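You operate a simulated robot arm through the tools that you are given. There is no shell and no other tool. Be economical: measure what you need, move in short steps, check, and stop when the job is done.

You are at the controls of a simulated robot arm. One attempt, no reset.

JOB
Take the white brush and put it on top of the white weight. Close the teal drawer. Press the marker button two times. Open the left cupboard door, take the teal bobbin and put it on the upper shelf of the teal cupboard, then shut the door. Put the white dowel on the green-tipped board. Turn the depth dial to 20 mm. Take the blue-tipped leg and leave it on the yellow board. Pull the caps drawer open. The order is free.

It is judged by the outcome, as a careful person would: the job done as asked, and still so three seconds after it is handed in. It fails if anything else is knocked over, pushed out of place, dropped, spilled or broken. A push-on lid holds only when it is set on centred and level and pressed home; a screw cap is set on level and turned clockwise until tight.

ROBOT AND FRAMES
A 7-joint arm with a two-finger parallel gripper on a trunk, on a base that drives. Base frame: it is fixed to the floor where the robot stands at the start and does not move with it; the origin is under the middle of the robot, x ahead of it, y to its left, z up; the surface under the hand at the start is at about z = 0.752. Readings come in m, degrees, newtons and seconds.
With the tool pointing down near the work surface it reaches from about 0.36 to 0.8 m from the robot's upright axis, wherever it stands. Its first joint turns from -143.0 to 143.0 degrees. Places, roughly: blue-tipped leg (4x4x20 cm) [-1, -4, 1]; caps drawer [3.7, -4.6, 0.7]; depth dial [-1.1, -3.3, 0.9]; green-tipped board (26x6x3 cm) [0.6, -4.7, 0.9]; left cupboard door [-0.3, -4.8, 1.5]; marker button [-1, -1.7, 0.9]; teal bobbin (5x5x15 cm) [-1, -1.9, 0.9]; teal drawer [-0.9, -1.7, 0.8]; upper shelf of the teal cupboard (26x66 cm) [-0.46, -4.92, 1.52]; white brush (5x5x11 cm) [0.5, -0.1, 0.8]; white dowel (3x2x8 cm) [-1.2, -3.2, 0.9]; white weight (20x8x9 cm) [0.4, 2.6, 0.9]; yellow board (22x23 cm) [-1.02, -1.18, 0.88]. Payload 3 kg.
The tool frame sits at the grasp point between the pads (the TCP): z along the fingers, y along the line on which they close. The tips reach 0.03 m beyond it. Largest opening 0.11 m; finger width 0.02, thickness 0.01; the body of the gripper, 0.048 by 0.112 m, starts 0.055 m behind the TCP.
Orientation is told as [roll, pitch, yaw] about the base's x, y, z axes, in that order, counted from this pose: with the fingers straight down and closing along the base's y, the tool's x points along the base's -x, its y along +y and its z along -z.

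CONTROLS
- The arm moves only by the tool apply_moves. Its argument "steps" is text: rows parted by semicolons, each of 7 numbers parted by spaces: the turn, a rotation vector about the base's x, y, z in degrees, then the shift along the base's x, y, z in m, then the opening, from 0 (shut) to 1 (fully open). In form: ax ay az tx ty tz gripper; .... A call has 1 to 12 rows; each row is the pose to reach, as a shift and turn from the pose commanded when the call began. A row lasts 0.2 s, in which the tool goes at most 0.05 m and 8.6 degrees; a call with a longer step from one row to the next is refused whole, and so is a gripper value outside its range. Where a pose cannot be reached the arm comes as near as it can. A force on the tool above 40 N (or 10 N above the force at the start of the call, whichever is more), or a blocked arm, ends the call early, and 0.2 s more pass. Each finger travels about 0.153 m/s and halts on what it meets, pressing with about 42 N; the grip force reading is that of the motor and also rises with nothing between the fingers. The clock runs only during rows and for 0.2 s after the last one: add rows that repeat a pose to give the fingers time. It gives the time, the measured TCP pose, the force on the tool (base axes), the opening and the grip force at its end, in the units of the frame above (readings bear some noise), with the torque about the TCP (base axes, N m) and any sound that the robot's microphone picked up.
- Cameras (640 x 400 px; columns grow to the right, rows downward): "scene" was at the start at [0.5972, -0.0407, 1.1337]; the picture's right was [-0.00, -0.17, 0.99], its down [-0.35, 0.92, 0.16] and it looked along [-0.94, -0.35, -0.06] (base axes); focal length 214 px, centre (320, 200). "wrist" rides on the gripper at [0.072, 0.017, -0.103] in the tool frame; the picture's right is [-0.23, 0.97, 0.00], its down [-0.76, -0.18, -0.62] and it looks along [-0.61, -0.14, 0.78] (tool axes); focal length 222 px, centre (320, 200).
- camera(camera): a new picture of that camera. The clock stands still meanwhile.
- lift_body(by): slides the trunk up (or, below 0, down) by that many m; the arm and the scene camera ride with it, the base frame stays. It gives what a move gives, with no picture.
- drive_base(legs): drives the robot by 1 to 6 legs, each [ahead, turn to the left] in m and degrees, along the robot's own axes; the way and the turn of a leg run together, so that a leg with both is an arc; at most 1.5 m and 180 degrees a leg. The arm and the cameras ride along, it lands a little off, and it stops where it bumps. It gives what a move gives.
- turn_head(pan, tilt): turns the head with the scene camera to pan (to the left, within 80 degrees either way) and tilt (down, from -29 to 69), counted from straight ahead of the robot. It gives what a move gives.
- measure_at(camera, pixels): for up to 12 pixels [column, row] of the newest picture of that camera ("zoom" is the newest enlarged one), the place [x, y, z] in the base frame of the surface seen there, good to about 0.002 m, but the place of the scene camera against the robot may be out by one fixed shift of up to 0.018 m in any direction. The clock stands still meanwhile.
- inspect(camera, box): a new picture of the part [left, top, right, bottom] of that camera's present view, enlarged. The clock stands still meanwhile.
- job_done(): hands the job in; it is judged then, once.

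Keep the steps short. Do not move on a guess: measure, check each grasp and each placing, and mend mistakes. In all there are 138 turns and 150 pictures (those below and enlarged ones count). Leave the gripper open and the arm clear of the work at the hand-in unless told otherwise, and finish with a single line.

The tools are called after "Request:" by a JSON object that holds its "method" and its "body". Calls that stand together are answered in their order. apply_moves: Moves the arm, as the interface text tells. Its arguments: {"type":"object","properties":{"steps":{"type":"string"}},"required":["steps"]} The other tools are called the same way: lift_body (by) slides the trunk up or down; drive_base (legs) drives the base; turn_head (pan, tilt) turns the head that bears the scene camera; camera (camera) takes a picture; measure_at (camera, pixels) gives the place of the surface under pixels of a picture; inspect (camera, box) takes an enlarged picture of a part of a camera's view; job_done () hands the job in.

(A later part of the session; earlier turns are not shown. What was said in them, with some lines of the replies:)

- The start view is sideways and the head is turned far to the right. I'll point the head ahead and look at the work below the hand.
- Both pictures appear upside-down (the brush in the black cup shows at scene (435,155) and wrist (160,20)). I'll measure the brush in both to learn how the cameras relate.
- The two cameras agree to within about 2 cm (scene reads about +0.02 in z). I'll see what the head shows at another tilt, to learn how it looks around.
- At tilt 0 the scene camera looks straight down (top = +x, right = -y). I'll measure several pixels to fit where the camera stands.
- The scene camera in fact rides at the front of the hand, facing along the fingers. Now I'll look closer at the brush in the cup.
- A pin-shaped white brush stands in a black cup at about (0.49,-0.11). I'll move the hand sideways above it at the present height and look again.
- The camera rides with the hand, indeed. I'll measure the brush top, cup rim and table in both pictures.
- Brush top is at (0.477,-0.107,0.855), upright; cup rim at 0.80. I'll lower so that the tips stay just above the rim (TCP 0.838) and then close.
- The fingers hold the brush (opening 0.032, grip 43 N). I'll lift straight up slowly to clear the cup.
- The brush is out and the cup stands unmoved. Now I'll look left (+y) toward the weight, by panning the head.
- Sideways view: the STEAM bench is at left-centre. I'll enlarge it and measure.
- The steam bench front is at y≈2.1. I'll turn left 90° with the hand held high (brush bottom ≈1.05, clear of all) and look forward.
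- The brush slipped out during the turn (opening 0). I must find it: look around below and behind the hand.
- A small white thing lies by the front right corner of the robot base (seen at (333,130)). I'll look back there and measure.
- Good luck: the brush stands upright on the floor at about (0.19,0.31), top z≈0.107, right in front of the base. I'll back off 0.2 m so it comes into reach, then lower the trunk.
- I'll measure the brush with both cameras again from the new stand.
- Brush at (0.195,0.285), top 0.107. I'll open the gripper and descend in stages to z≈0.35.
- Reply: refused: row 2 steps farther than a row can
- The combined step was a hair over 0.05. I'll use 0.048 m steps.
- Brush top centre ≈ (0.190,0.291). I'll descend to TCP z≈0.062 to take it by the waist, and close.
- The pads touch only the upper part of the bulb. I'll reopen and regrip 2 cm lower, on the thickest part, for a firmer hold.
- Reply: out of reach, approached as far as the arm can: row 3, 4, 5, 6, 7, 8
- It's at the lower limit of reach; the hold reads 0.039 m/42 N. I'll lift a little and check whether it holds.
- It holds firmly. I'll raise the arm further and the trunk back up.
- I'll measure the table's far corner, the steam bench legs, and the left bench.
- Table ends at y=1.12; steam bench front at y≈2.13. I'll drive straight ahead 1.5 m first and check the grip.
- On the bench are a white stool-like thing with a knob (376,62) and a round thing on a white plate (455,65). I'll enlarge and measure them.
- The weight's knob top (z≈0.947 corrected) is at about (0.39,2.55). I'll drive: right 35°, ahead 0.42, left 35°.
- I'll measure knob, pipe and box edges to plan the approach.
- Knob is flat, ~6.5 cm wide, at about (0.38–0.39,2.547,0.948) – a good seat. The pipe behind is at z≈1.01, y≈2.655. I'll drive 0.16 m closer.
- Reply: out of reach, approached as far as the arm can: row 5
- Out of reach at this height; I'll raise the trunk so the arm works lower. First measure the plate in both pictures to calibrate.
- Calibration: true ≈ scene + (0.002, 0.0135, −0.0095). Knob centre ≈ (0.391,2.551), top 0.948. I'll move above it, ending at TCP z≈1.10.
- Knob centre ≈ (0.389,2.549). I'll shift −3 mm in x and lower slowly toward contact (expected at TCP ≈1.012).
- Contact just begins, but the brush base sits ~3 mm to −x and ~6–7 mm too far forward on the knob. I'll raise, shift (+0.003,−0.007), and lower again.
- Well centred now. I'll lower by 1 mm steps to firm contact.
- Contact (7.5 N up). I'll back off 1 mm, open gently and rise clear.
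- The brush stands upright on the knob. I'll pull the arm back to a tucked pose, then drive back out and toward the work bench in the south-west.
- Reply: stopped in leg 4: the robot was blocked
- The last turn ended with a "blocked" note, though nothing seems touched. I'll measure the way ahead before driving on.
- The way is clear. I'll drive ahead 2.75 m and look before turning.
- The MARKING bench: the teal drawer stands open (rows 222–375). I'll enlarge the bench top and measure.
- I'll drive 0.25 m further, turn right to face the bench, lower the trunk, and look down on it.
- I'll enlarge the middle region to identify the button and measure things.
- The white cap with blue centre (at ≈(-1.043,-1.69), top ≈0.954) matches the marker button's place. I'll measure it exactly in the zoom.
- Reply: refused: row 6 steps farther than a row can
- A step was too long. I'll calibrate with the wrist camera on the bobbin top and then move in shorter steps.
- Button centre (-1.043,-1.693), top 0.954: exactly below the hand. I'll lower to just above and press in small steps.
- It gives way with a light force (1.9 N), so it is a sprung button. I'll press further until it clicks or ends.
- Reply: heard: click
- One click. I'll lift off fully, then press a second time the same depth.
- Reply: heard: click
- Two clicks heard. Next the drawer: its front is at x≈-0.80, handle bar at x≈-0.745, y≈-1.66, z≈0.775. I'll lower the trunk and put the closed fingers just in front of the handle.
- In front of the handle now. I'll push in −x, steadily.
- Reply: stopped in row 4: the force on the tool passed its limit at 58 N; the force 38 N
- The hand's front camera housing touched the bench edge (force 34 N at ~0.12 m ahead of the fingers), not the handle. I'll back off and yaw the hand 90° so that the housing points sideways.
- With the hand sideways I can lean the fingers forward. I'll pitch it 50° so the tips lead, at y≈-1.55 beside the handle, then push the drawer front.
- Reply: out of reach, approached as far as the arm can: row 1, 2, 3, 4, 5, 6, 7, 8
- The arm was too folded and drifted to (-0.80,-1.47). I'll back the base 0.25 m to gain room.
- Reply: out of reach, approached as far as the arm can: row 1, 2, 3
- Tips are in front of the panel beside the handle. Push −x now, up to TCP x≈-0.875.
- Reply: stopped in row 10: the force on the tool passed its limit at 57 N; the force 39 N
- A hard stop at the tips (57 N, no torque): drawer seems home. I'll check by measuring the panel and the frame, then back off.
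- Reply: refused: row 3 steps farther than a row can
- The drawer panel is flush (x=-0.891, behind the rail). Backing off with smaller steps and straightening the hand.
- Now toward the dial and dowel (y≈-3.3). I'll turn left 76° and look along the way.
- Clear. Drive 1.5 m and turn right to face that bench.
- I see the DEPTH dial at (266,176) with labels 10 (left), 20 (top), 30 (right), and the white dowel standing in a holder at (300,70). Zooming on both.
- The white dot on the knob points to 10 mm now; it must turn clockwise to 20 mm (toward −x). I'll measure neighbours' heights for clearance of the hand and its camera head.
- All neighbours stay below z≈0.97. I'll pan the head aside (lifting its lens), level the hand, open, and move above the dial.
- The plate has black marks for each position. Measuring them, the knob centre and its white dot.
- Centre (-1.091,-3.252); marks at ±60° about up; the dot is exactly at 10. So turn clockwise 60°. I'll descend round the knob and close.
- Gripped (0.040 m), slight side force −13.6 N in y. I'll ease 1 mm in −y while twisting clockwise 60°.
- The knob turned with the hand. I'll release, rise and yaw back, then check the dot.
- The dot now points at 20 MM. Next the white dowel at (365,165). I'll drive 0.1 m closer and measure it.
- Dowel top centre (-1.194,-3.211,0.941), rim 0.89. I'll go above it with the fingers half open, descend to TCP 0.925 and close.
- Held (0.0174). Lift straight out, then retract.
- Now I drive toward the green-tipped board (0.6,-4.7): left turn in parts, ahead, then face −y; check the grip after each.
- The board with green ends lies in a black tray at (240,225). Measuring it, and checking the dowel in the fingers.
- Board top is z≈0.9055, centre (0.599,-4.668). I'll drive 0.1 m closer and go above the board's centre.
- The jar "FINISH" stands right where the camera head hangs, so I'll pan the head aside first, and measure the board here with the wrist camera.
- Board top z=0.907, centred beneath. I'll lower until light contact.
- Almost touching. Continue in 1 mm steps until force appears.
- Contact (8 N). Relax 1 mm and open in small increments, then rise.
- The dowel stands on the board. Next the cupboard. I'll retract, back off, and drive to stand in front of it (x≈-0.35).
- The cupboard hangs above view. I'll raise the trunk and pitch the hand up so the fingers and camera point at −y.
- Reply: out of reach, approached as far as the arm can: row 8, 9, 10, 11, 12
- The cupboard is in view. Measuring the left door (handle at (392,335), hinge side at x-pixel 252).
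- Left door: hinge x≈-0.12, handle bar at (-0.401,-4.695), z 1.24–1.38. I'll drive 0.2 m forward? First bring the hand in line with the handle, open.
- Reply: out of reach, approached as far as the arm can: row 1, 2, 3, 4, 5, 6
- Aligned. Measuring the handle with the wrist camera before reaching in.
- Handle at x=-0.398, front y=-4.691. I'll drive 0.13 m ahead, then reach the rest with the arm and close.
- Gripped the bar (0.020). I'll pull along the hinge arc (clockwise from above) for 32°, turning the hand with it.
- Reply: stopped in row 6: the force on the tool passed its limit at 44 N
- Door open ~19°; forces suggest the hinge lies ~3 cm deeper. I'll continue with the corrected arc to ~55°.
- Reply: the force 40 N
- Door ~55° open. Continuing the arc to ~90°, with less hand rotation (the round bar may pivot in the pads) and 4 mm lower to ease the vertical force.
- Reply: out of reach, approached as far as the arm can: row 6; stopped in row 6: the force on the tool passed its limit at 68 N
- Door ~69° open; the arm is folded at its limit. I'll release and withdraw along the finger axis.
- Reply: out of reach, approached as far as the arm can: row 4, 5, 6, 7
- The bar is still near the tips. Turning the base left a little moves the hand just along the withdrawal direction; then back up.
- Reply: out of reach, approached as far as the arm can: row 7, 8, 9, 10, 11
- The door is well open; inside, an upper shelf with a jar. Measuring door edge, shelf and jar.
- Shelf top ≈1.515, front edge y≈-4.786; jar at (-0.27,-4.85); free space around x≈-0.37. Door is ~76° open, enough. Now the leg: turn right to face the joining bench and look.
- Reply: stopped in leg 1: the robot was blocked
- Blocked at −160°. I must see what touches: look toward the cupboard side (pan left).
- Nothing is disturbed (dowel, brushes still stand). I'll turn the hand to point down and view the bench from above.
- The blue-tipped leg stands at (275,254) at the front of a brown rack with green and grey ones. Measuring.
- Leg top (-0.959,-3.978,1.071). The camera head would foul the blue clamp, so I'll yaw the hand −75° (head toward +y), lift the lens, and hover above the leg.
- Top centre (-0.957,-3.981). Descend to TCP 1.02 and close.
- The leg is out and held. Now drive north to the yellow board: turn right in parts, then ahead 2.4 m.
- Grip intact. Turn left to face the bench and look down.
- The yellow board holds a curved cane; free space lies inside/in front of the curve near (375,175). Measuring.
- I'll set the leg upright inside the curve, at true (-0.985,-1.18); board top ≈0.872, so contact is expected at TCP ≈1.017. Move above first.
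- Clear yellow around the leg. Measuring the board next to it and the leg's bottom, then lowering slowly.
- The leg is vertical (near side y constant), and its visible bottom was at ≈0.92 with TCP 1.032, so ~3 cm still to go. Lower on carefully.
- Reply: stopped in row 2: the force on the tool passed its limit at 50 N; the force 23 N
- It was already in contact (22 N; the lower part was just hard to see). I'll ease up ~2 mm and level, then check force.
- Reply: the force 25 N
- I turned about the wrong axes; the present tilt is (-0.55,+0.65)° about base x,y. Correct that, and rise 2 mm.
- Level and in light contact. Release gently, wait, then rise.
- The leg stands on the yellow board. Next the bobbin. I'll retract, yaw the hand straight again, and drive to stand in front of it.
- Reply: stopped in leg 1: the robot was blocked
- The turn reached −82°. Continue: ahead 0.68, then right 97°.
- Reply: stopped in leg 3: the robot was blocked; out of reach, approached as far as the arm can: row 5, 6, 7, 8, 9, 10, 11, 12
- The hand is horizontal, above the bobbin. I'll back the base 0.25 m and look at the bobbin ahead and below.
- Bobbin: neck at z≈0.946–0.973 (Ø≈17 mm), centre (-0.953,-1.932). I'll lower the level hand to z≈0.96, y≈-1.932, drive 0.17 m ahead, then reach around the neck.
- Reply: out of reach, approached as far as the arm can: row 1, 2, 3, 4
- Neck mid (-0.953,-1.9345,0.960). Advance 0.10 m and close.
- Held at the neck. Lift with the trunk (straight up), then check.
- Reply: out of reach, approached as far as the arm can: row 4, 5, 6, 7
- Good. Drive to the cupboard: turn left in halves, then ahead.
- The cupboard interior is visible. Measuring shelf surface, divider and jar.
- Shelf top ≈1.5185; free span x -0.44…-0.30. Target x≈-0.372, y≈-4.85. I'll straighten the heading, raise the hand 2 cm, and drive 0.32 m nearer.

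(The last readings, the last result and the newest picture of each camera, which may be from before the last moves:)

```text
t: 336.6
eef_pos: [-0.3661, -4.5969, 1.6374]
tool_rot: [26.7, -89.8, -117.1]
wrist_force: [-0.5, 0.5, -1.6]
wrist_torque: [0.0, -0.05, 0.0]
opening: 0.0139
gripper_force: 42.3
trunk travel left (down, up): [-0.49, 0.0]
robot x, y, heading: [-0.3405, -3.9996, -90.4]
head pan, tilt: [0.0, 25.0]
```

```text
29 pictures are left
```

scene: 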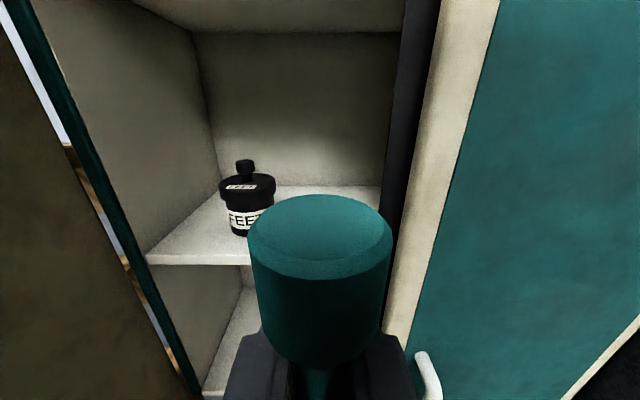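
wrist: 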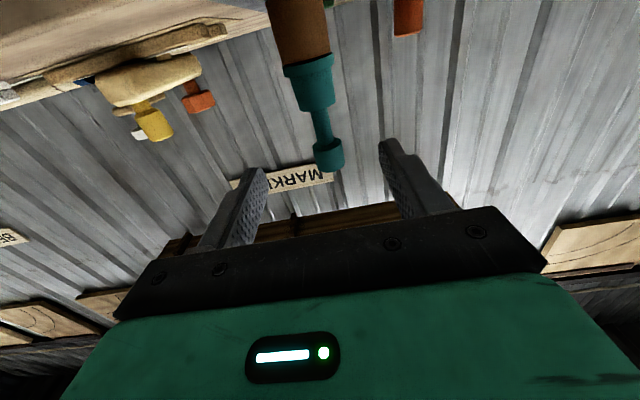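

Base of the bobbin (≈1.54) is above the shelf. Drive 0.13 m more, then re-check.

Request:
{"method": "drive_base", "body": {"legs": [[0.12, 0]]}}

Request:
{"method": "camera", "body": {"camera": "wrist"}}

Request:
{"method": "camera", "body": {"camera": "scene"}}

```text
t: 337.8
eef_pos: [-0.3663, -4.7179, 1.6393]
tool_rot: [20.6, -89.9, -110.8]
wrist_force: [0.6, -0.6, -1.3]
wrist_torque: [0.01, -0.01, 0.03]
opening: 0.014
gripper_force: 42.0
trunk travel left (down, up): [-0.49, 0.0]
robot x, y, heading: [-0.3416, -4.1188, -90.5]
head pan, tilt: [0.0, 25.0]
```

```text
28 pictures are left
```

wrist: 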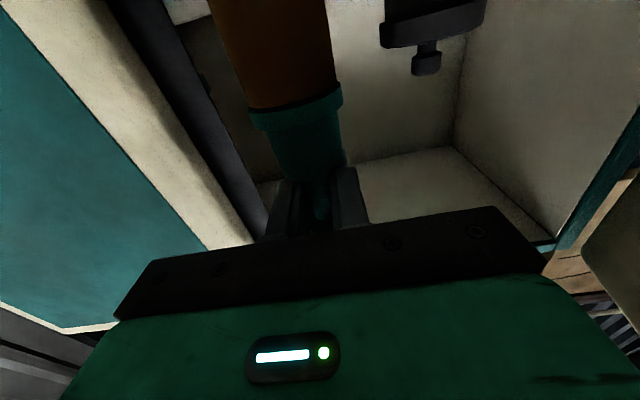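

```text
27 pictures are left
```

scene: 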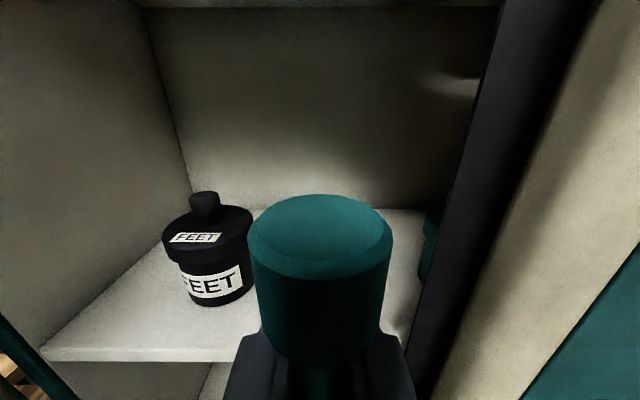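

Request:
{"method": "measure_at", "body": {"camera": "scene", "pixels": [[240, 280], [246, 265], [425, 300], [400, 250], [230, 330], [100, 330], [428, 250], [470, 150], [240, 225]]}}

Request:
{"method": "measure_at", "body": {"camera": "wrist", "pixels": [[390, 40], [420, 65], [225, 150], [170, 120], [240, 50], [330, 60]]}}

```text
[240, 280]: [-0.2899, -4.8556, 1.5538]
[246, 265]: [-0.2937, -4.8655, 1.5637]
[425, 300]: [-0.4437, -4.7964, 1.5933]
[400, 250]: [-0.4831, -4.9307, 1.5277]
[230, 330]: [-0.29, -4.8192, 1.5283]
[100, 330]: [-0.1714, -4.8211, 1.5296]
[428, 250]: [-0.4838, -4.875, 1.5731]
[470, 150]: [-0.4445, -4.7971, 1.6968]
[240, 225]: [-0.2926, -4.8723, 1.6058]
```

```text
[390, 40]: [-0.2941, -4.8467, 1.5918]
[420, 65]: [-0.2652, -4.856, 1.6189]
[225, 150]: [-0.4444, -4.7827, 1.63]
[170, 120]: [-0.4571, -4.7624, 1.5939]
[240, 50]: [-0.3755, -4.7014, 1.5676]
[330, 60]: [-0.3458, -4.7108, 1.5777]
```

Clear corridor: post x=-0.444, jar edge x=-0.293; hand centred at -0.368. Insert 0.13 m in −y.

Request:
{"method": "apply_moves", "body": {"steps": "0 0 0 -0.002 -0.025 0 0; 0 0 0 -0.002 -0.05 0 0; 0 0 0 -0.002 -0.075 0 0; 0 0 0 -0.002 -0.1 0 0; 0 0 0 -0.002 -0.13 0 0; 0 0 0 -0.002 -0.13 0 0"}}

Request:
{"method": "apply_moves", "body": {"steps": "0 0 0 0 0 -0.008 0; 0 0 0 0 0 -0.014 0; 0 0 0 0 0 -0.018 0; 0 0 0 0 0 -0.018 0"}}

Request:
{"method": "camera", "body": {"camera": "wrist"}}

```text
t: 339.2
eef_pos: [-0.3702, -4.8458, 1.6379]
tool_rot: [25.0, -89.8, -115.3]
wrist_force: [0.2, 0.4, -1.2]
wrist_torque: [0.01, -0.03, -0.03]
opening: 0.0137
gripper_force: 42.2
trunk travel left (down, up): [-0.49, 0.0]
robot x, y, heading: [-0.3393, -4.1145, -90.3]
head pan, tilt: [0.0, 25.0]
```

```text
t: 340.2
eef_pos: [-0.3694, -4.8469, 1.6203]
tool_rot: [22.6, -90.0, -112.9]
wrist_force: [-0.1, 0.7, -1.1]
wrist_torque: [0.0, -0.01, -0.01]
opening: 0.0138
gripper_force: 41.7
trunk travel left (down, up): [-0.49, 0.0]
robot x, y, heading: [-0.3416, -4.1196, -90.8]
head pan, tilt: [0.0, 25.0]
```

```text
26 pictures are left
```

wrist: 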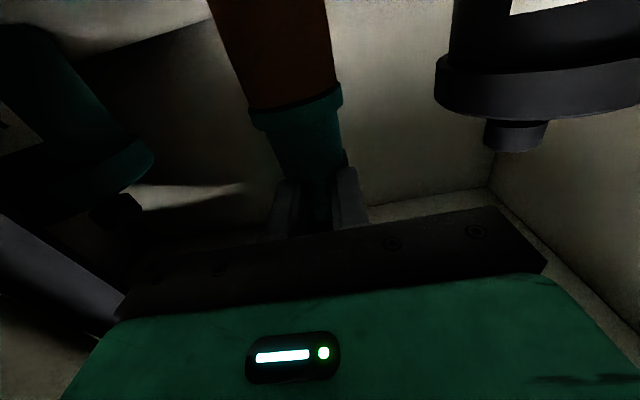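

Nothing touched yet (free weight −1.1 N). Lower in 1–2 mm steps to contact.

Request:
{"method": "apply_moves", "body": {"steps": "0 0 0 0 0 -0.002 0; 0 0 0 0 0 -0.003 0; 0 0 0 0 0 -0.004 0; 0 0 0 0 0 -0.004 0"}}

```text
t: 341.2
eef_pos: [-0.3672, -4.8474, 1.6157]
tool_rot: [21.7, -89.8, -112.2]
wrist_force: [0.4, -0.1, -0.9]
wrist_torque: [0.0, 0.0, 0.01]
opening: 0.014
gripper_force: 41.8
trunk travel left (down, up): [-0.49, 0.0]
robot x, y, heading: [-0.3403, -4.1165, -90.8]
head pan, tilt: [0.0, 25.0]
```

Request:
{"method": "apply_moves", "body": {"steps": "0 0 0 0 0 -0.001 0; 0 0 0 0 0 -0.002 0; 0 0 0 0 0 -0.003 0; 0 0 0 0 0 -0.003 0"}}

```text
t: 342.2
eef_pos: [-0.3679, -4.8467, 1.6158]
tool_rot: [168.2, -89.8, 101.5]
wrist_force: [0.6, -8.4, 23.1]
wrist_torque: [-0.44, 0.03, 0.03]
opening: 0.0138
gripper_force: 42.0
trunk travel left (down, up): [-0.49, 0.0]
robot x, y, heading: [-0.3415, -4.1187, -90.3]
head pan, tilt: [0.0, 25.0]
```

Contact (23 N). Ease up 2.5 mm, open to ~0.05, and withdraw in +y.

Request:
{"method": "apply_moves", "body": {"steps": "0 0 0 0 0 0.001 0; 0 0 0 0 0 0.0025 0; 0 0 0 0 0 0.0025 0.14; 0 0 0 0 0 0.0025 0.2; 0 0 0 0 0 0.0025 0.3; 0 0 0 0 0 0.0025 0.45; 0 0 0 0 0 0.0025 0.45; 0 0 0 0 0.02 0.0025 0.45; 0 0 0 0 0.045 0.0025 0.45; 0 0 0 0 0.08 0.0025 0.45; 0 0 0 0 0.12 0.0025 0.45; 0 0 0 0 0.16 0.0025 0.45"}}

Request:
{"method": "camera", "body": {"camera": "scene"}}

```text
t: 344.8
eef_pos: [-0.3689, -4.6858, 1.619]
tool_rot: [78.2, -89.9, -168.5]
wrist_force: [-0.5, 0.5, -0.1]
wrist_torque: [-0.02, -0.03, -0.01]
opening: 0.0495
gripper_force: 0.0
trunk travel left (down, up): [-0.49, 0.0]
robot x, y, heading: [-0.338, -4.1159, -90.5]
head pan, tilt: [0.0, 25.0]
```

```text
25 pictures are left
```

scene: 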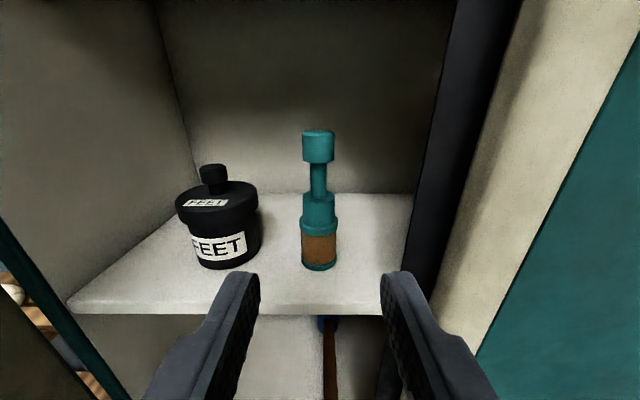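

The bobbin stands on the upper shelf. Now to shut the door: back off 0.35 m, close the fingers and move round to the door's outer (+x) side at z≈1.52.

Request:
{"method": "drive_base", "body": {"legs": [[-0.36, 0]]}}

Request:
{"method": "apply_moves", "body": {"steps": "0 0 0 0.04 0 -0.02 0.2; 0 0 0 0.08 0 -0.04 0; 0 0 0 0.12 0 -0.06 0; 0 0 0 0.16 0 -0.08 0; 0 0 0 0.2 0 -0.1 0; 0 0 0 0.24 0 -0.1 0; 0 0 0 0.28 0 -0.1 0; 0 0 0 0.32 0 -0.1 0; 0 0 0 0.36 0 -0.1 0; 0 0 0 0.38 0 -0.1 0; 0 0 0 0.38 0 -0.1 0"}}

Request:
{"method": "turn_head", "body": {"pan": -25, "tilt": 0}}

Request:
{"method": "camera", "body": {"camera": "scene"}}

```text
t: 347.1
eef_pos: [-0.3681, -4.3213, 1.6181]
tool_rot: [29.9, -89.8, -120.3]
wrist_force: [0.0, 0.7, -0.3]
wrist_torque: [0.01, 0.03, 0.03]
opening: 0.0494
gripper_force: 0.1
trunk travel left (down, up): [-0.49, 0.0]
robot x, y, heading: [-0.3343, -3.7558, -90.8]
head pan, tilt: [0.0, 25.0]
```

```text
t: 349.5
eef_pos: [0.0141, -4.322, 1.5195]
tool_rot: [20.7, -89.9, -111.4]
wrist_force: [0.2, -0.4, 0.4]
wrist_torque: [-0.06, 0.01, -0.03]
opening: 0.0
gripper_force: 37.4
out of reach, approached as far as the arm can: row 7
trunk travel left (down, up): [-0.49, 0.0]
robot x, y, heading: [-0.3362, -3.75, -90.8]
head pan, tilt: [0.0, 25.0]
```

```text
t: 350.4
eef_pos: [0.0134, -4.3213, 1.5193]
tool_rot: [27.1, -89.9, -117.8]
wrist_force: [-0.3, 0.1, -0.1]
wrist_torque: [0.0, -0.03, 0.01]
opening: 0.0002
gripper_force: 37.6
trunk travel left (down, up): [-0.49, 0.0]
robot x, y, heading: [-0.3356, -3.7525, -90.9]
head pan, tilt: [-25.0, 0.0]
```

```text
24 pictures are left
```

scene: 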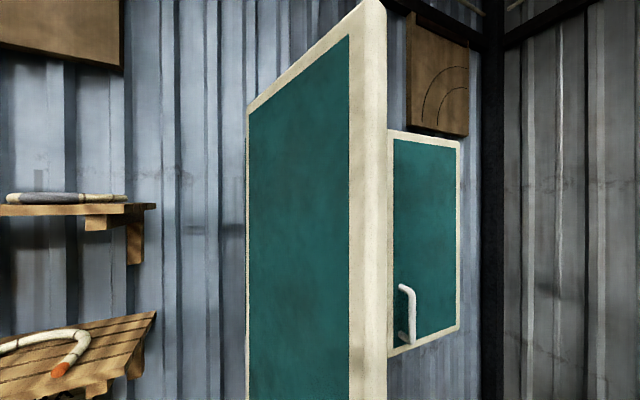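

I see the door's outer face and edge. I'll drive 0.12 m forward so the fingers lie beside the door's free edge, then push −x.

Request:
{"method": "drive_base", "body": {"legs": [[0.13, 0]]}}

Request:
{"method": "apply_moves", "body": {"steps": "0 0 0 -0.045 0 0 0; 0 0 0 -0.09 0 0 0; 0 0 0 -0.13 0 0 0; 0 0 0 -0.165 0 0 0; 0 0 0 -0.19 0 0 0; 0 0 0 -0.215 -0.005 0 0; 0 0 0 -0.24 -0.015 0 0; 0 0 0 -0.265 -0.025 0 0; 0 0 0 -0.29 -0.04 0 0; 0 0 0 -0.315 -0.06 0 0"}}

Request:
{"method": "camera", "body": {"camera": "scene"}}

```text
t: 351.7
eef_pos: [0.0109, -4.4544, 1.5215]
tool_rot: [23.1, -89.8, -113.7]
wrist_force: [0.1, -0.1, 0.3]
wrist_torque: [0.0, 0.0, -0.01]
opening: 0.0001
gripper_force: 37.9
trunk travel left (down, up): [-0.49, 0.0]
robot x, y, heading: [-0.3372, -3.8826, -90.9]
head pan, tilt: [-25.0, 0.0]
```

```text
t: 353.9
eef_pos: [-0.3046, -4.5135, 1.5191]
tool_rot: [18.3, -89.8, -108.8]
wrist_force: [1.2, 0.4, 0.1]
wrist_torque: [-0.02, 0.0, -0.04]
opening: 0.0004
gripper_force: 37.8
trunk travel left (down, up): [-0.49, 0.0]
robot x, y, heading: [-0.3404, -3.8834, -90.9]
head pan, tilt: [-25.0, 0.0]
```

```text
23 pictures are left
```

scene: 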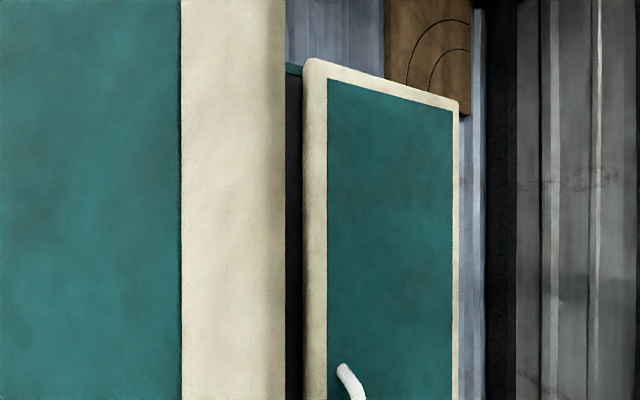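

The door is swinging shut. Continue along the arc, finishing by pressing the face in −y.

Request:
{"method": "apply_moves", "body": {"steps": "0 0 0 -0.03 -0.03 0 0; 0 0 0 -0.055 -0.06 0 0; 0 0 0 -0.07 -0.095 0 0; 0 0 0 -0.075 -0.13 0 0; 0 0 0 -0.075 -0.16 0 0; 0 0 0 -0.075 -0.185 0 0; 0 0 0 -0.075 -0.2 0 0; 0 0 0 -0.075 -0.21 0 0; 0 0 0 -0.075 -0.215 0 0"}}

Request:
{"method": "camera", "body": {"camera": "scene"}}

```text
t: 355.8
eef_pos: [-0.3789, -4.7172, 1.5224]
tool_rot: [8.4, -89.6, -99.0]
wrist_force: [0.6, 43.7, -5.6]
wrist_torque: [-0.28, -0.05, 0.02]
opening: 0.0
gripper_force: 37.5
trunk travel left (down, up): [-0.49, 0.0]
robot x, y, heading: [-0.3392, -3.8831, -90.8]
head pan, tilt: [-25.0, 0.0]
stopped in row 9: the force on the tool passed its limit at 50 N (the readings are from after the stop); the commanded pose is now the measured one
```

```text
22 pictures are left
```

scene: 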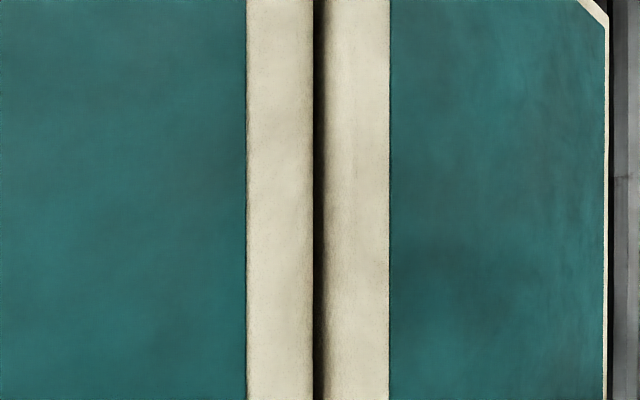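

Door is shut flush. Withdraw, back off, turn left to face +x and look toward the caps drawer.

Request:
{"method": "apply_moves", "body": {"steps": "0 0 0 0 0.04 0 0; 0 0 0 0 0.08 0 0; 0 0 0 0 0.12 0 0"}}

Request:
{"method": "drive_base", "body": {"legs": [[-0.25, 0], [0, 45], [0, 45]]}}

Request:
{"method": "turn_head", "body": {"pan": 0, "tilt": 20}}

Request:
{"method": "camera", "body": {"camera": "scene"}}

```text
t: 356.6
eef_pos: [-0.3787, -4.6042, 1.5209]
tool_rot: [1.9, -89.7, -92.4]
wrist_force: [0.8, -0.5, 0.0]
wrist_torque: [-0.02, 0.0, 0.01]
opening: 0.0
gripper_force: 37.5
trunk travel left (down, up): [-0.49, 0.0]
robot x, y, heading: [-0.3412, -3.8838, -90.9]
head pan, tilt: [-25.0, 0.0]
```

```text
t: 361.7
eef_pos: [0.3026, -3.9775, 1.5223]
tool_rot: [-3.6, -89.5, -21.7]
wrist_force: [-0.6, 0.2, 0.0]
wrist_torque: [-0.02, 0.0, 0.02]
opening: 0.0002
gripper_force: 37.6
trunk travel left (down, up): [-0.49, 0.0]
robot x, y, heading: [-0.3531, -3.6786, -24.4]
head pan, tilt: [-25.0, 0.0]
stopped in leg 3: the robot was blocked; the commanded pose is now the measured one
```

```text
t: 362.6
eef_pos: [0.3044, -3.9781, 1.5218]
tool_rot: [-9.3, -89.5, -16.0]
wrist_force: [-0.1, 0.3, -0.4]
wrist_torque: [0.0, -0.01, 0.0]
opening: 0.0
gripper_force: 37.2
trunk travel left (down, up): [-0.49, 0.0]
robot x, y, heading: [-0.3545, -3.6755, -24.5]
head pan, tilt: [0.0, 20.0]
```

```text
21 pictures are left
```

scene: 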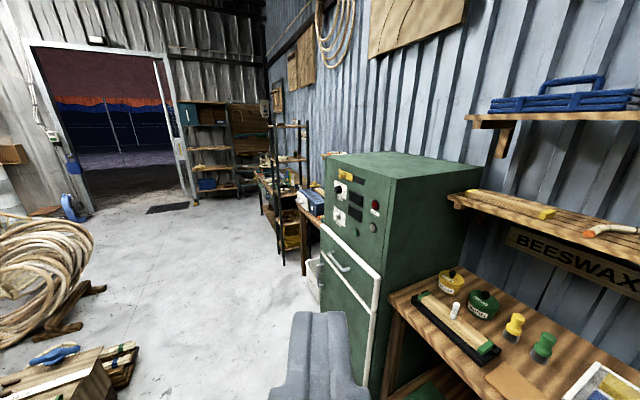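

Dowel still standing. Measuring the route: cabinet front, benches, and obstacles on the left.

Request:
{"method": "measure_at", "body": {"camera": "scene", "pixels": [[320, 290], [345, 390], [283, 262], [303, 270], [270, 215], [135, 350], [105, 290], [100, 390], [200, 250], [235, 190], [310, 205], [75, 215]]}}

Request:
{"method": "inspect", "body": {"camera": "scene", "box": [230, 130, 350, 290]}}

```text
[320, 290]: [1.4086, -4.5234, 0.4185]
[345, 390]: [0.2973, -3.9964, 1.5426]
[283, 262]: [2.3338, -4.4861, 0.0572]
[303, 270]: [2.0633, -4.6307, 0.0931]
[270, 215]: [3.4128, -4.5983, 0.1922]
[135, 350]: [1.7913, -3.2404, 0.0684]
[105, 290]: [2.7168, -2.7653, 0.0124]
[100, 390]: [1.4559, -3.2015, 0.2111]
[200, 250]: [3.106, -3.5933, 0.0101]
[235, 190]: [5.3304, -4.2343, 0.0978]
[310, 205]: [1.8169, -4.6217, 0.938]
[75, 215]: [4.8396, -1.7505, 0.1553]
```

```text
2.50 times, centred on (290, 210) of scene
```

zoom: 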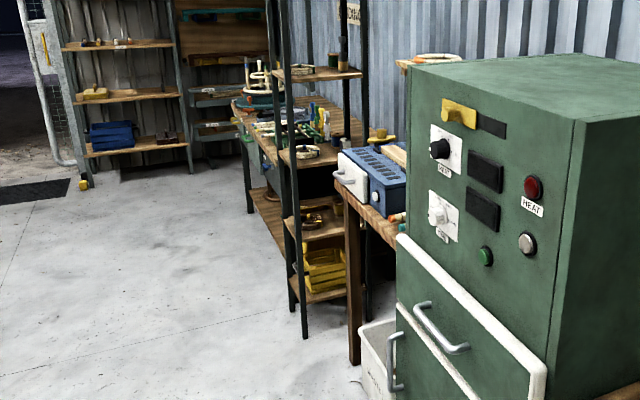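

The corridor at y≈-3.75 is clear. Turn left 23° and drive 4 m to x≈3.65.

Request:
{"method": "drive_base", "body": {"legs": [[0, 23], [1.3, 0], [1.3, 0], [1.3, 0]]}}

Request:
{"method": "turn_head", "body": {"pan": -60, "tilt": 35}}

Request:
{"method": "camera", "body": {"camera": "scene"}}

```text
t: 382.6
eef_pos: [4.2683, -3.794, 1.5217]
tool_rot: [-8.1, -89.5, 5.6]
wrist_force: [0.1, 0.4, -0.4]
wrist_torque: [0.01, 0.0, 0.03]
opening: 0.0
gripper_force: 37.9
trunk travel left (down, up): [-0.49, 0.0]
robot x, y, heading: [3.5457, -3.7721, -1.3]
head pan, tilt: [0.0, 20.0]
```

```text
t: 383.9
eef_pos: [4.2691, -3.7946, 1.5216]
tool_rot: [-8.3, -89.7, 5.9]
wrist_force: [0.2, -0.1, -0.2]
wrist_torque: [-0.02, -0.01, -0.02]
opening: 0.0
gripper_force: 37.7
trunk travel left (down, up): [-0.49, 0.0]
robot x, y, heading: [3.5433, -3.7723, -1.6]
head pan, tilt: [-60.0, 35.0]
```

```text
19 pictures are left
```

scene: 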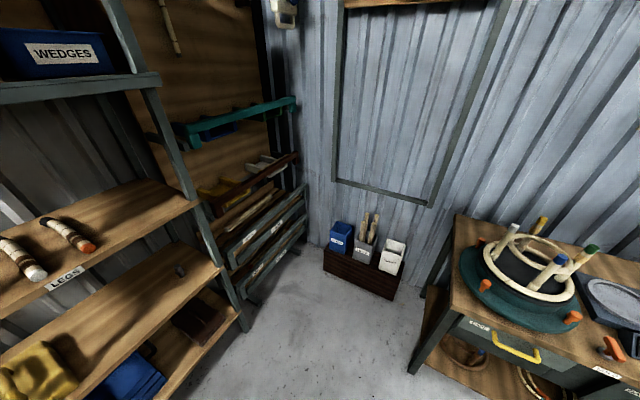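

Drawers under the right bench: one with a yellow handle at (512,345), another label at (606,373). Enlarge and measure.

Request:
{"method": "inspect", "body": {"camera": "scene", "box": [440, 280, 640, 400]}}

Request:
{"method": "measure_at", "body": {"camera": "scene", "pixels": [[512, 348], [490, 338], [478, 325], [605, 373], [460, 320], [560, 360]]}}

```text
3.20 times, centred on (540, 340) of scene
```

zoom: 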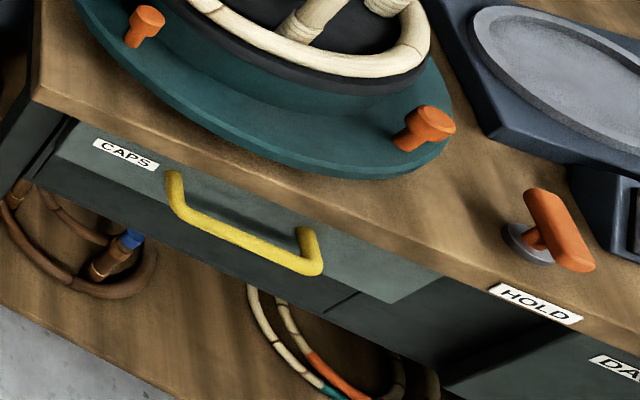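

```text
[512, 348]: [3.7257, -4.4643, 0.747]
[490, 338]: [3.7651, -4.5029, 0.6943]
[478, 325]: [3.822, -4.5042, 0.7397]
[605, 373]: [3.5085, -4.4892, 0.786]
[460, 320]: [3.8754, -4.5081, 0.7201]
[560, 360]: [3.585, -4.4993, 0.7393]
```

CAPS drawer with the yellow handle: bar ≈(3.725,-4.45,0.737), along x. I'll stand in front of it: ahead 0.17, right 88°, back 0.12, then lower the trunk.

Request:
{"method": "drive_base", "body": {"legs": [[0.17, 0], [0, -44], [0, -44]]}}

Request:
{"method": "drive_base", "body": {"legs": [[-0.12, 0]]}}

Request:
{"method": "lift_body", "body": {"by": -0.48}}

```text
t: 388.6
eef_pos: [4.0196, -4.4394, 1.5234]
tool_rot: [-13.2, -89.6, -53.1]
wrist_force: [-0.7, -0.8, 0.0]
wrist_torque: [0.0, -0.03, 0.0]
opening: 0.0001
gripper_force: 37.6
trunk travel left (down, up): [-0.49, 0.0]
robot x, y, heading: [3.7637, -3.7605, -66.9]
head pan, tilt: [-60.0, 35.0]
stopped in leg 3: the robot was blocked; the commanded pose is now the measured one
```

```text
t: 389.9
eef_pos: [3.9734, -4.3276, 1.5229]
tool_rot: [-6.1, -89.7, -60.3]
wrist_force: [0.4, -0.2, 0.6]
wrist_torque: [0.01, -0.02, 0.0]
opening: 0.0001
gripper_force: 37.2
trunk travel left (down, up): [-0.49, 0.0]
robot x, y, heading: [3.7089, -3.6469, -66.9]
head pan, tilt: [-60.0, 35.0]
```

```text
refused: -0.48 is not a number from -0.4 to 0.4
```

The turn stopped at −67°; finish with −22°, then lower the trunk in two parts.

Request:
{"method": "drive_base", "body": {"legs": [[0, -22]]}}

Request:
{"method": "lift_body", "body": {"by": -0.4}}

Request:
{"method": "turn_head", "body": {"pan": 0, "tilt": 35}}

Request:
{"method": "camera", "body": {"camera": "scene"}}

```text
t: 391.4
eef_pos: [3.7016, -4.3784, 1.5241]
tool_rot: [-6.4, -89.6, -81.8]
wrist_force: [0.0, -0.1, -0.7]
wrist_torque: [0.04, 0.01, 0.01]
opening: 0.0001
gripper_force: 37.5
trunk travel left (down, up): [-0.49, 0.0]
robot x, y, heading: [3.7258, -3.6507, -88.9]
head pan, tilt: [-60.0, 35.0]
```

```text
t: 395.3
eef_pos: [3.702, -4.3779, 1.1239]
tool_rot: [-6.9, -89.6, -81.1]
wrist_force: [-0.3, 0.0, -0.6]
wrist_torque: [0.01, -0.04, 0.01]
opening: 0.0002
gripper_force: 38.0
trunk travel left (down, up): [-0.09, 0.4]
robot x, y, heading: [3.7261, -3.6516, -89.1]
head pan, tilt: [-60.0, 35.0]
```

```text
t: 396.6
eef_pos: [3.7014, -4.378, 1.1238]
tool_rot: [-6.4, -89.7, -81.9]
wrist_force: [-0.3, 0.5, 0.8]
wrist_torque: [-0.01, -0.01, -0.02]
opening: 0.0
gripper_force: 37.2
trunk travel left (down, up): [-0.09, 0.4]
robot x, y, heading: [3.7296, -3.6463, -88.7]
head pan, tilt: [0.0, 35.0]
```

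```text
17 pictures are left
5 turns are left
```

scene: 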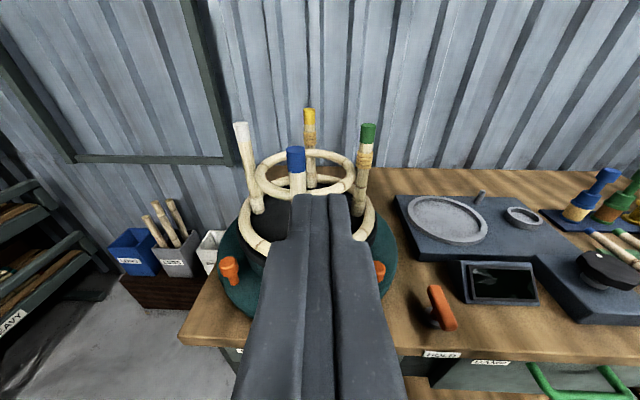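

Only 5 turns remain, so I'll batch. Handle bar true ≈ (3.712,-4.453,0.733), along x. I'll roll the hand 90° about the finger axis (closing vertically), open to ~0.044, descend to z≈0.735 in front of the handle, then picture and probe.

Request:
{"method": "apply_moves", "body": {"steps": "0 -8.2 0 0.001 0 0 0.1; 0 -16.4 0 0.002 0 0 0.2; 0 -24.6 0 0.003 0 0 0.3; 0 -32.8 0 0.004 0 0 0.4; 0 -41 0 0.005 0 0 0.4; 0 -49.2 0 0.006 0 0 0.4; 0 -57.4 0 0.007 0 0 0.4; 0 -65.6 0 0.008 0 0 0.4; 0 -73.8 0 0.009 0 0 0.4; 0 -82 0 0.01 0 0 0.4; 0 -90 0 0.0105 0 0 0.4; 0 -90 0 0.0105 0 0 0.4"}}

Request:
{"method": "lift_body", "body": {"by": -0.085}}

Request:
{"method": "apply_moves", "body": {"steps": "0 0 0 0 0 -0.045 0.4; 0 0 0 0 0 -0.09 0.4; 0 0 0 0 0 -0.135 0.4; 0 0 0 0 0 -0.18 0.4; 0 0 0 0 0 -0.225 0.4; 0 0 0 0 0 -0.27 0.4; 0 0 0 0 0 -0.304 0.4; 0 0 0 0 0 -0.304 0.4"}}

Request:
{"method": "turn_head", "body": {"pan": 0, "tilt": 10}}

Request:
{"method": "camera", "body": {"camera": "wrist"}}

Request:
{"method": "camera", "body": {"camera": "scene"}}

Request:
{"method": "measure_at", "body": {"camera": "wrist", "pixels": [[290, 110], [300, 110], [310, 110], [320, 110], [330, 110], [340, 110], [350, 110], [320, 85], [320, 135], [310, 85], [330, 85], [330, 135]]}}

```text
t: 399.2
eef_pos: [3.7122, -4.3791, 1.1245]
tool_rot: [91.7, 0.0, -179.6]
wrist_force: [-0.1, -0.5, -0.3]
wrist_torque: [0.01, 0.01, -0.01]
opening: 0.0441
gripper_force: 0.1
trunk travel left (down, up): [-0.09, 0.4]
robot x, y, heading: [3.7242, -3.6488, -88.8]
head pan, tilt: [0.0, 35.0]
```

```text
t: 400.4
eef_pos: [3.7114, -4.3783, 1.0399]
tool_rot: [91.7, -0.1, -179.5]
wrist_force: [0.5, -0.9, 0.3]
wrist_torque: [0.01, 0.0, -0.01]
opening: 0.0438
gripper_force: 0.1
trunk travel left (down, up): [-0.005, 0.485]
robot x, y, heading: [3.727, -3.652, -88.7]
head pan, tilt: [0.0, 35.0]
```

```text
t: 402.2
eef_pos: [3.7119, -4.3767, 0.7363]
tool_rot: [91.8, -0.1, -179.6]
wrist_force: [-0.9, -0.6, -0.1]
wrist_torque: [0.0, 0.02, 0.03]
opening: 0.0441
gripper_force: 0.0
trunk travel left (down, up): [-0.005, 0.485]
robot x, y, heading: [3.7276, -3.6478, -88.9]
head pan, tilt: [0.0, 35.0]
```

```text
t: 403.1
eef_pos: [3.7123, -4.3764, 0.7375]
tool_rot: [91.7, 0.0, -179.6]
wrist_force: [-0.5, -0.1, 0.4]
wrist_torque: [-0.01, 0.01, 0.0]
opening: 0.0438
gripper_force: 0.0
trunk travel left (down, up): [-0.005, 0.485]
robot x, y, heading: [3.724, -3.6511, -88.5]
head pan, tilt: [0.0, 10.0]
```

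```text
16 pictures are left
```

wrist: 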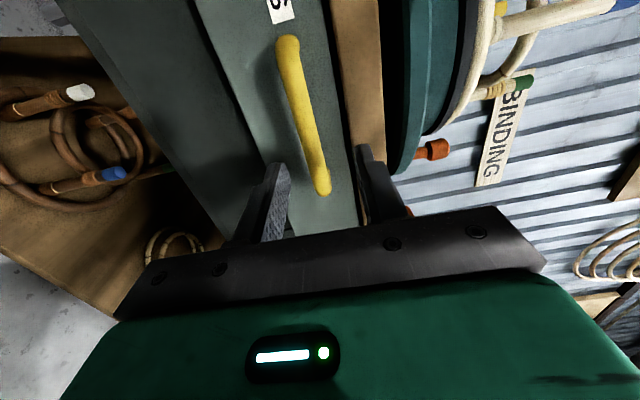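

```text
15 pictures are left
```

scene: 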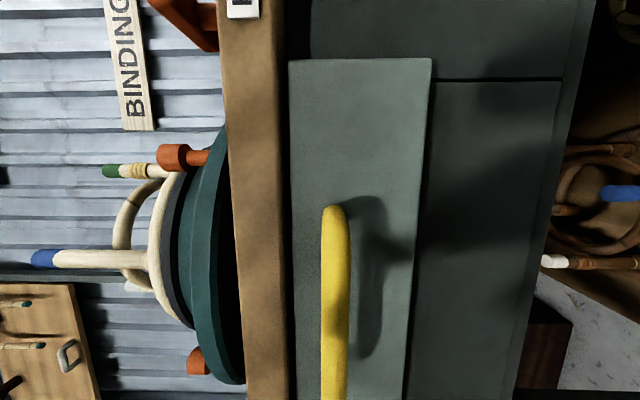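

```text
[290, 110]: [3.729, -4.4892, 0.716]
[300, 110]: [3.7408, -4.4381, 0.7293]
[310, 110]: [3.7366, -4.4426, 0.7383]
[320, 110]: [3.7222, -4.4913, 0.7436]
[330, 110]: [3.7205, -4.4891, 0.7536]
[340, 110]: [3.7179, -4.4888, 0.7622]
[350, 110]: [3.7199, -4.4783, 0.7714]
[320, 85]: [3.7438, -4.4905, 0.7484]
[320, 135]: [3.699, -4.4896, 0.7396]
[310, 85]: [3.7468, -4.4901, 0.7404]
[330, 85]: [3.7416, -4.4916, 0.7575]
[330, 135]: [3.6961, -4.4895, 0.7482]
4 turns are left
```

The bar is right ahead: z≈0.734, y≈-4.445. I'll advance 6.3 cm (tips stay short of the bench edge), close, pull by driving back 0.2 m, and look.

Request:
{"method": "apply_moves", "body": {"steps": "0 0 0 0 -0.02 -0.003 0.4; 0 0 0 0 -0.045 -0.003 0.4; 0 0 0 0 -0.064 -0.003 0.4; 0 0 0 0 -0.064 -0.003 0.4; 0 0 0 0 -0.064 -0.003 0.1; 0 0 0 0 -0.064 -0.003 0; 0 0 0 0 -0.064 -0.003 0"}}

Request:
{"method": "drive_base", "body": {"legs": [[-0.1, 0], [-0.1, 0]]}}

Request:
{"method": "camera", "body": {"camera": "wrist"}}

Request:
{"method": "camera", "body": {"camera": "scene"}}

Request:
{"method": "measure_at", "body": {"camera": "wrist", "pixels": [[290, 110], [270, 110], [250, 60], [300, 110], [320, 110], [340, 110], [350, 110], [370, 80], [320, 85], [310, 60], [330, 85]]}}

```text
t: 404.7
eef_pos: [3.7115, -4.4429, 0.7293]
tool_rot: [91.4, 0.0, -179.6]
wrist_force: [-1.9, 3.5, -19.4]
wrist_torque: [0.18, -0.03, -0.05]
opening: 0.0155
gripper_force: 45.2
trunk travel left (down, up): [-0.005, 0.485]
robot x, y, heading: [3.7288, -3.649, -88.6]
head pan, tilt: [0.0, 10.0]
```

```text
t: 406.5
eef_pos: [3.714, -4.267, 0.7285]
tool_rot: [91.3, -0.1, -179.2]
wrist_force: [0.0, 1.7, -5.7]
wrist_torque: [0.1, 0.03, -0.07]
opening: 0.0157
gripper_force: 44.9
trunk travel left (down, up): [-0.005, 0.485]
robot x, y, heading: [3.722, -3.4718, -88.5]
head pan, tilt: [0.0, 10.0]
stopped in leg 2: the force on the tool passed its limit at 41 N (the readings are from after the stop); the commanded pose is now the measured one
```

```text
14 pictures are left
```

wrist: 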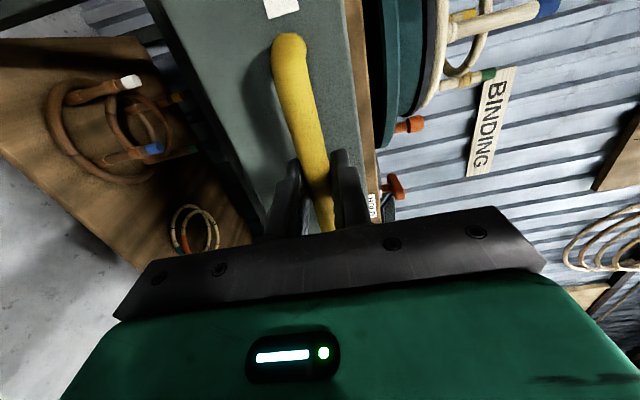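

```text
13 pictures are left
```

scene: 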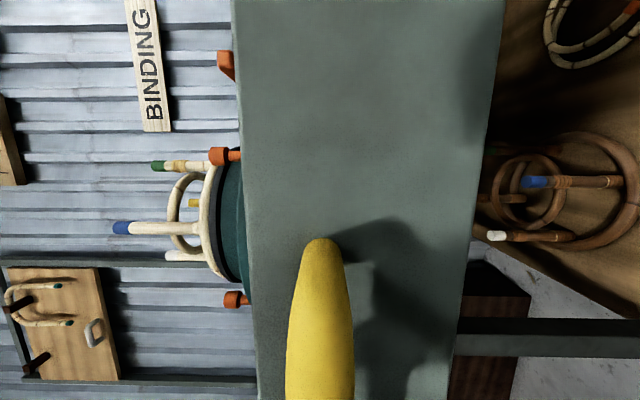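

```text
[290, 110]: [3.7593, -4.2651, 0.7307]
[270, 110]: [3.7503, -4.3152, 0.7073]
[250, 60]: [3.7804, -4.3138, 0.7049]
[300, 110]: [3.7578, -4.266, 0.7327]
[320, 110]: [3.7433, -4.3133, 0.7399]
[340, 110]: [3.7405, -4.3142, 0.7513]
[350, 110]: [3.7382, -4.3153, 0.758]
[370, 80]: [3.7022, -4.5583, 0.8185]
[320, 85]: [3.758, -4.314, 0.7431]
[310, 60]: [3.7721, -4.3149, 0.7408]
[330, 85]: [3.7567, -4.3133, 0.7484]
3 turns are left
```

The drawer front moved from y=-4.49 to -4.314 (17.6 cm open, then an end stop). Release, withdraw, and verify it stays.

Request:
{"method": "apply_moves", "body": {"steps": "0 0 0 0 0 0 0.2; 0 0 0 0 0 0 0.4; 0 0 0 0 0 0 0.4; 0 0 0 0 0.02 0 0.4; 0 0 0 0 0.045 0 0.4; 0 0 0 0 0.08 0 0.4; 0 0 0 0 0.08 0 0.8; 0 0 0 0 0.08 0 1"}}

Request:
{"method": "drive_base", "body": {"legs": [[-0.15, 0]]}}

Request:
{"method": "camera", "body": {"camera": "wrist"}}

Request:
{"method": "camera", "body": {"camera": "scene"}}

Request:
{"method": "measure_at", "body": {"camera": "scene", "pixels": [[340, 120], [380, 150], [320, 200], [300, 150], [360, 100]]}}

```text
t: 408.3
eef_pos: [3.7115, -4.1868, 0.7309]
tool_rot: [91.4, -0.1, -179.1]
wrist_force: [-0.1, 0.3, 0.4]
wrist_torque: [0.02, 0.01, 0.03]
opening: 0.1098
gripper_force: 0.2
trunk travel left (down, up): [-0.005, 0.485]
robot x, y, heading: [3.7201, -3.4759, -88.8]
head pan, tilt: [0.0, 10.0]
```

```text
t: 409.7
eef_pos: [3.709, -4.0386, 0.7303]
tool_rot: [91.4, -0.2, -179.0]
wrist_force: [-0.6, 0.4, -0.2]
wrist_torque: [0.0, 0.0, -0.02]
opening: 0.1099
gripper_force: 0.0
trunk travel left (down, up): [-0.005, 0.485]
robot x, y, heading: [3.722, -3.3264, -88.6]
head pan, tilt: [0.0, 10.0]
```

```text
12 pictures are left
```

wrist: 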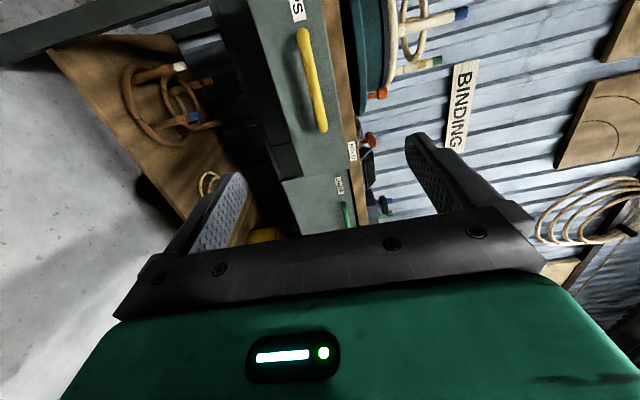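

```text
11 pictures are left
```

scene: 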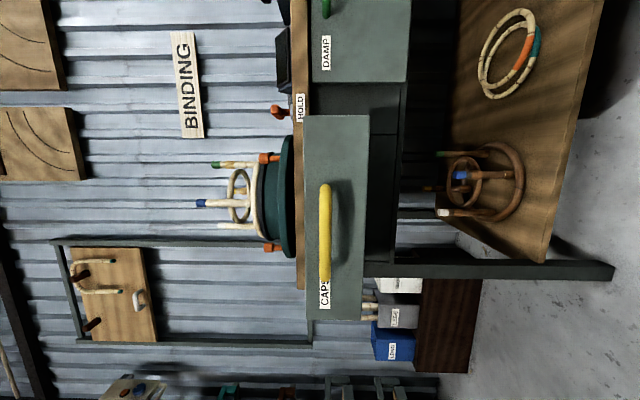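

```text
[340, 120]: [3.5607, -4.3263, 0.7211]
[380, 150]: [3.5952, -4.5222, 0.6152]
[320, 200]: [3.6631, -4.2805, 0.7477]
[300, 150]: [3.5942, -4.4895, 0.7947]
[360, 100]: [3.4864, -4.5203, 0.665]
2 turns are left
```

The CAPS drawer stays open, about 18 cm out (front at y≈-4.31, while the frame is at about -4.51). The gripper is open and the arm is clear, so I'm handing in.

Request:
{"method": "job_done", "body": {}}

```text
The job is handed in.
```

All nine tasks were done and each was checked as it was finished, but the white brush slipped from the grip and fell to the floor during the first turn; I found it upright on the floor and placed it on top of the weight.
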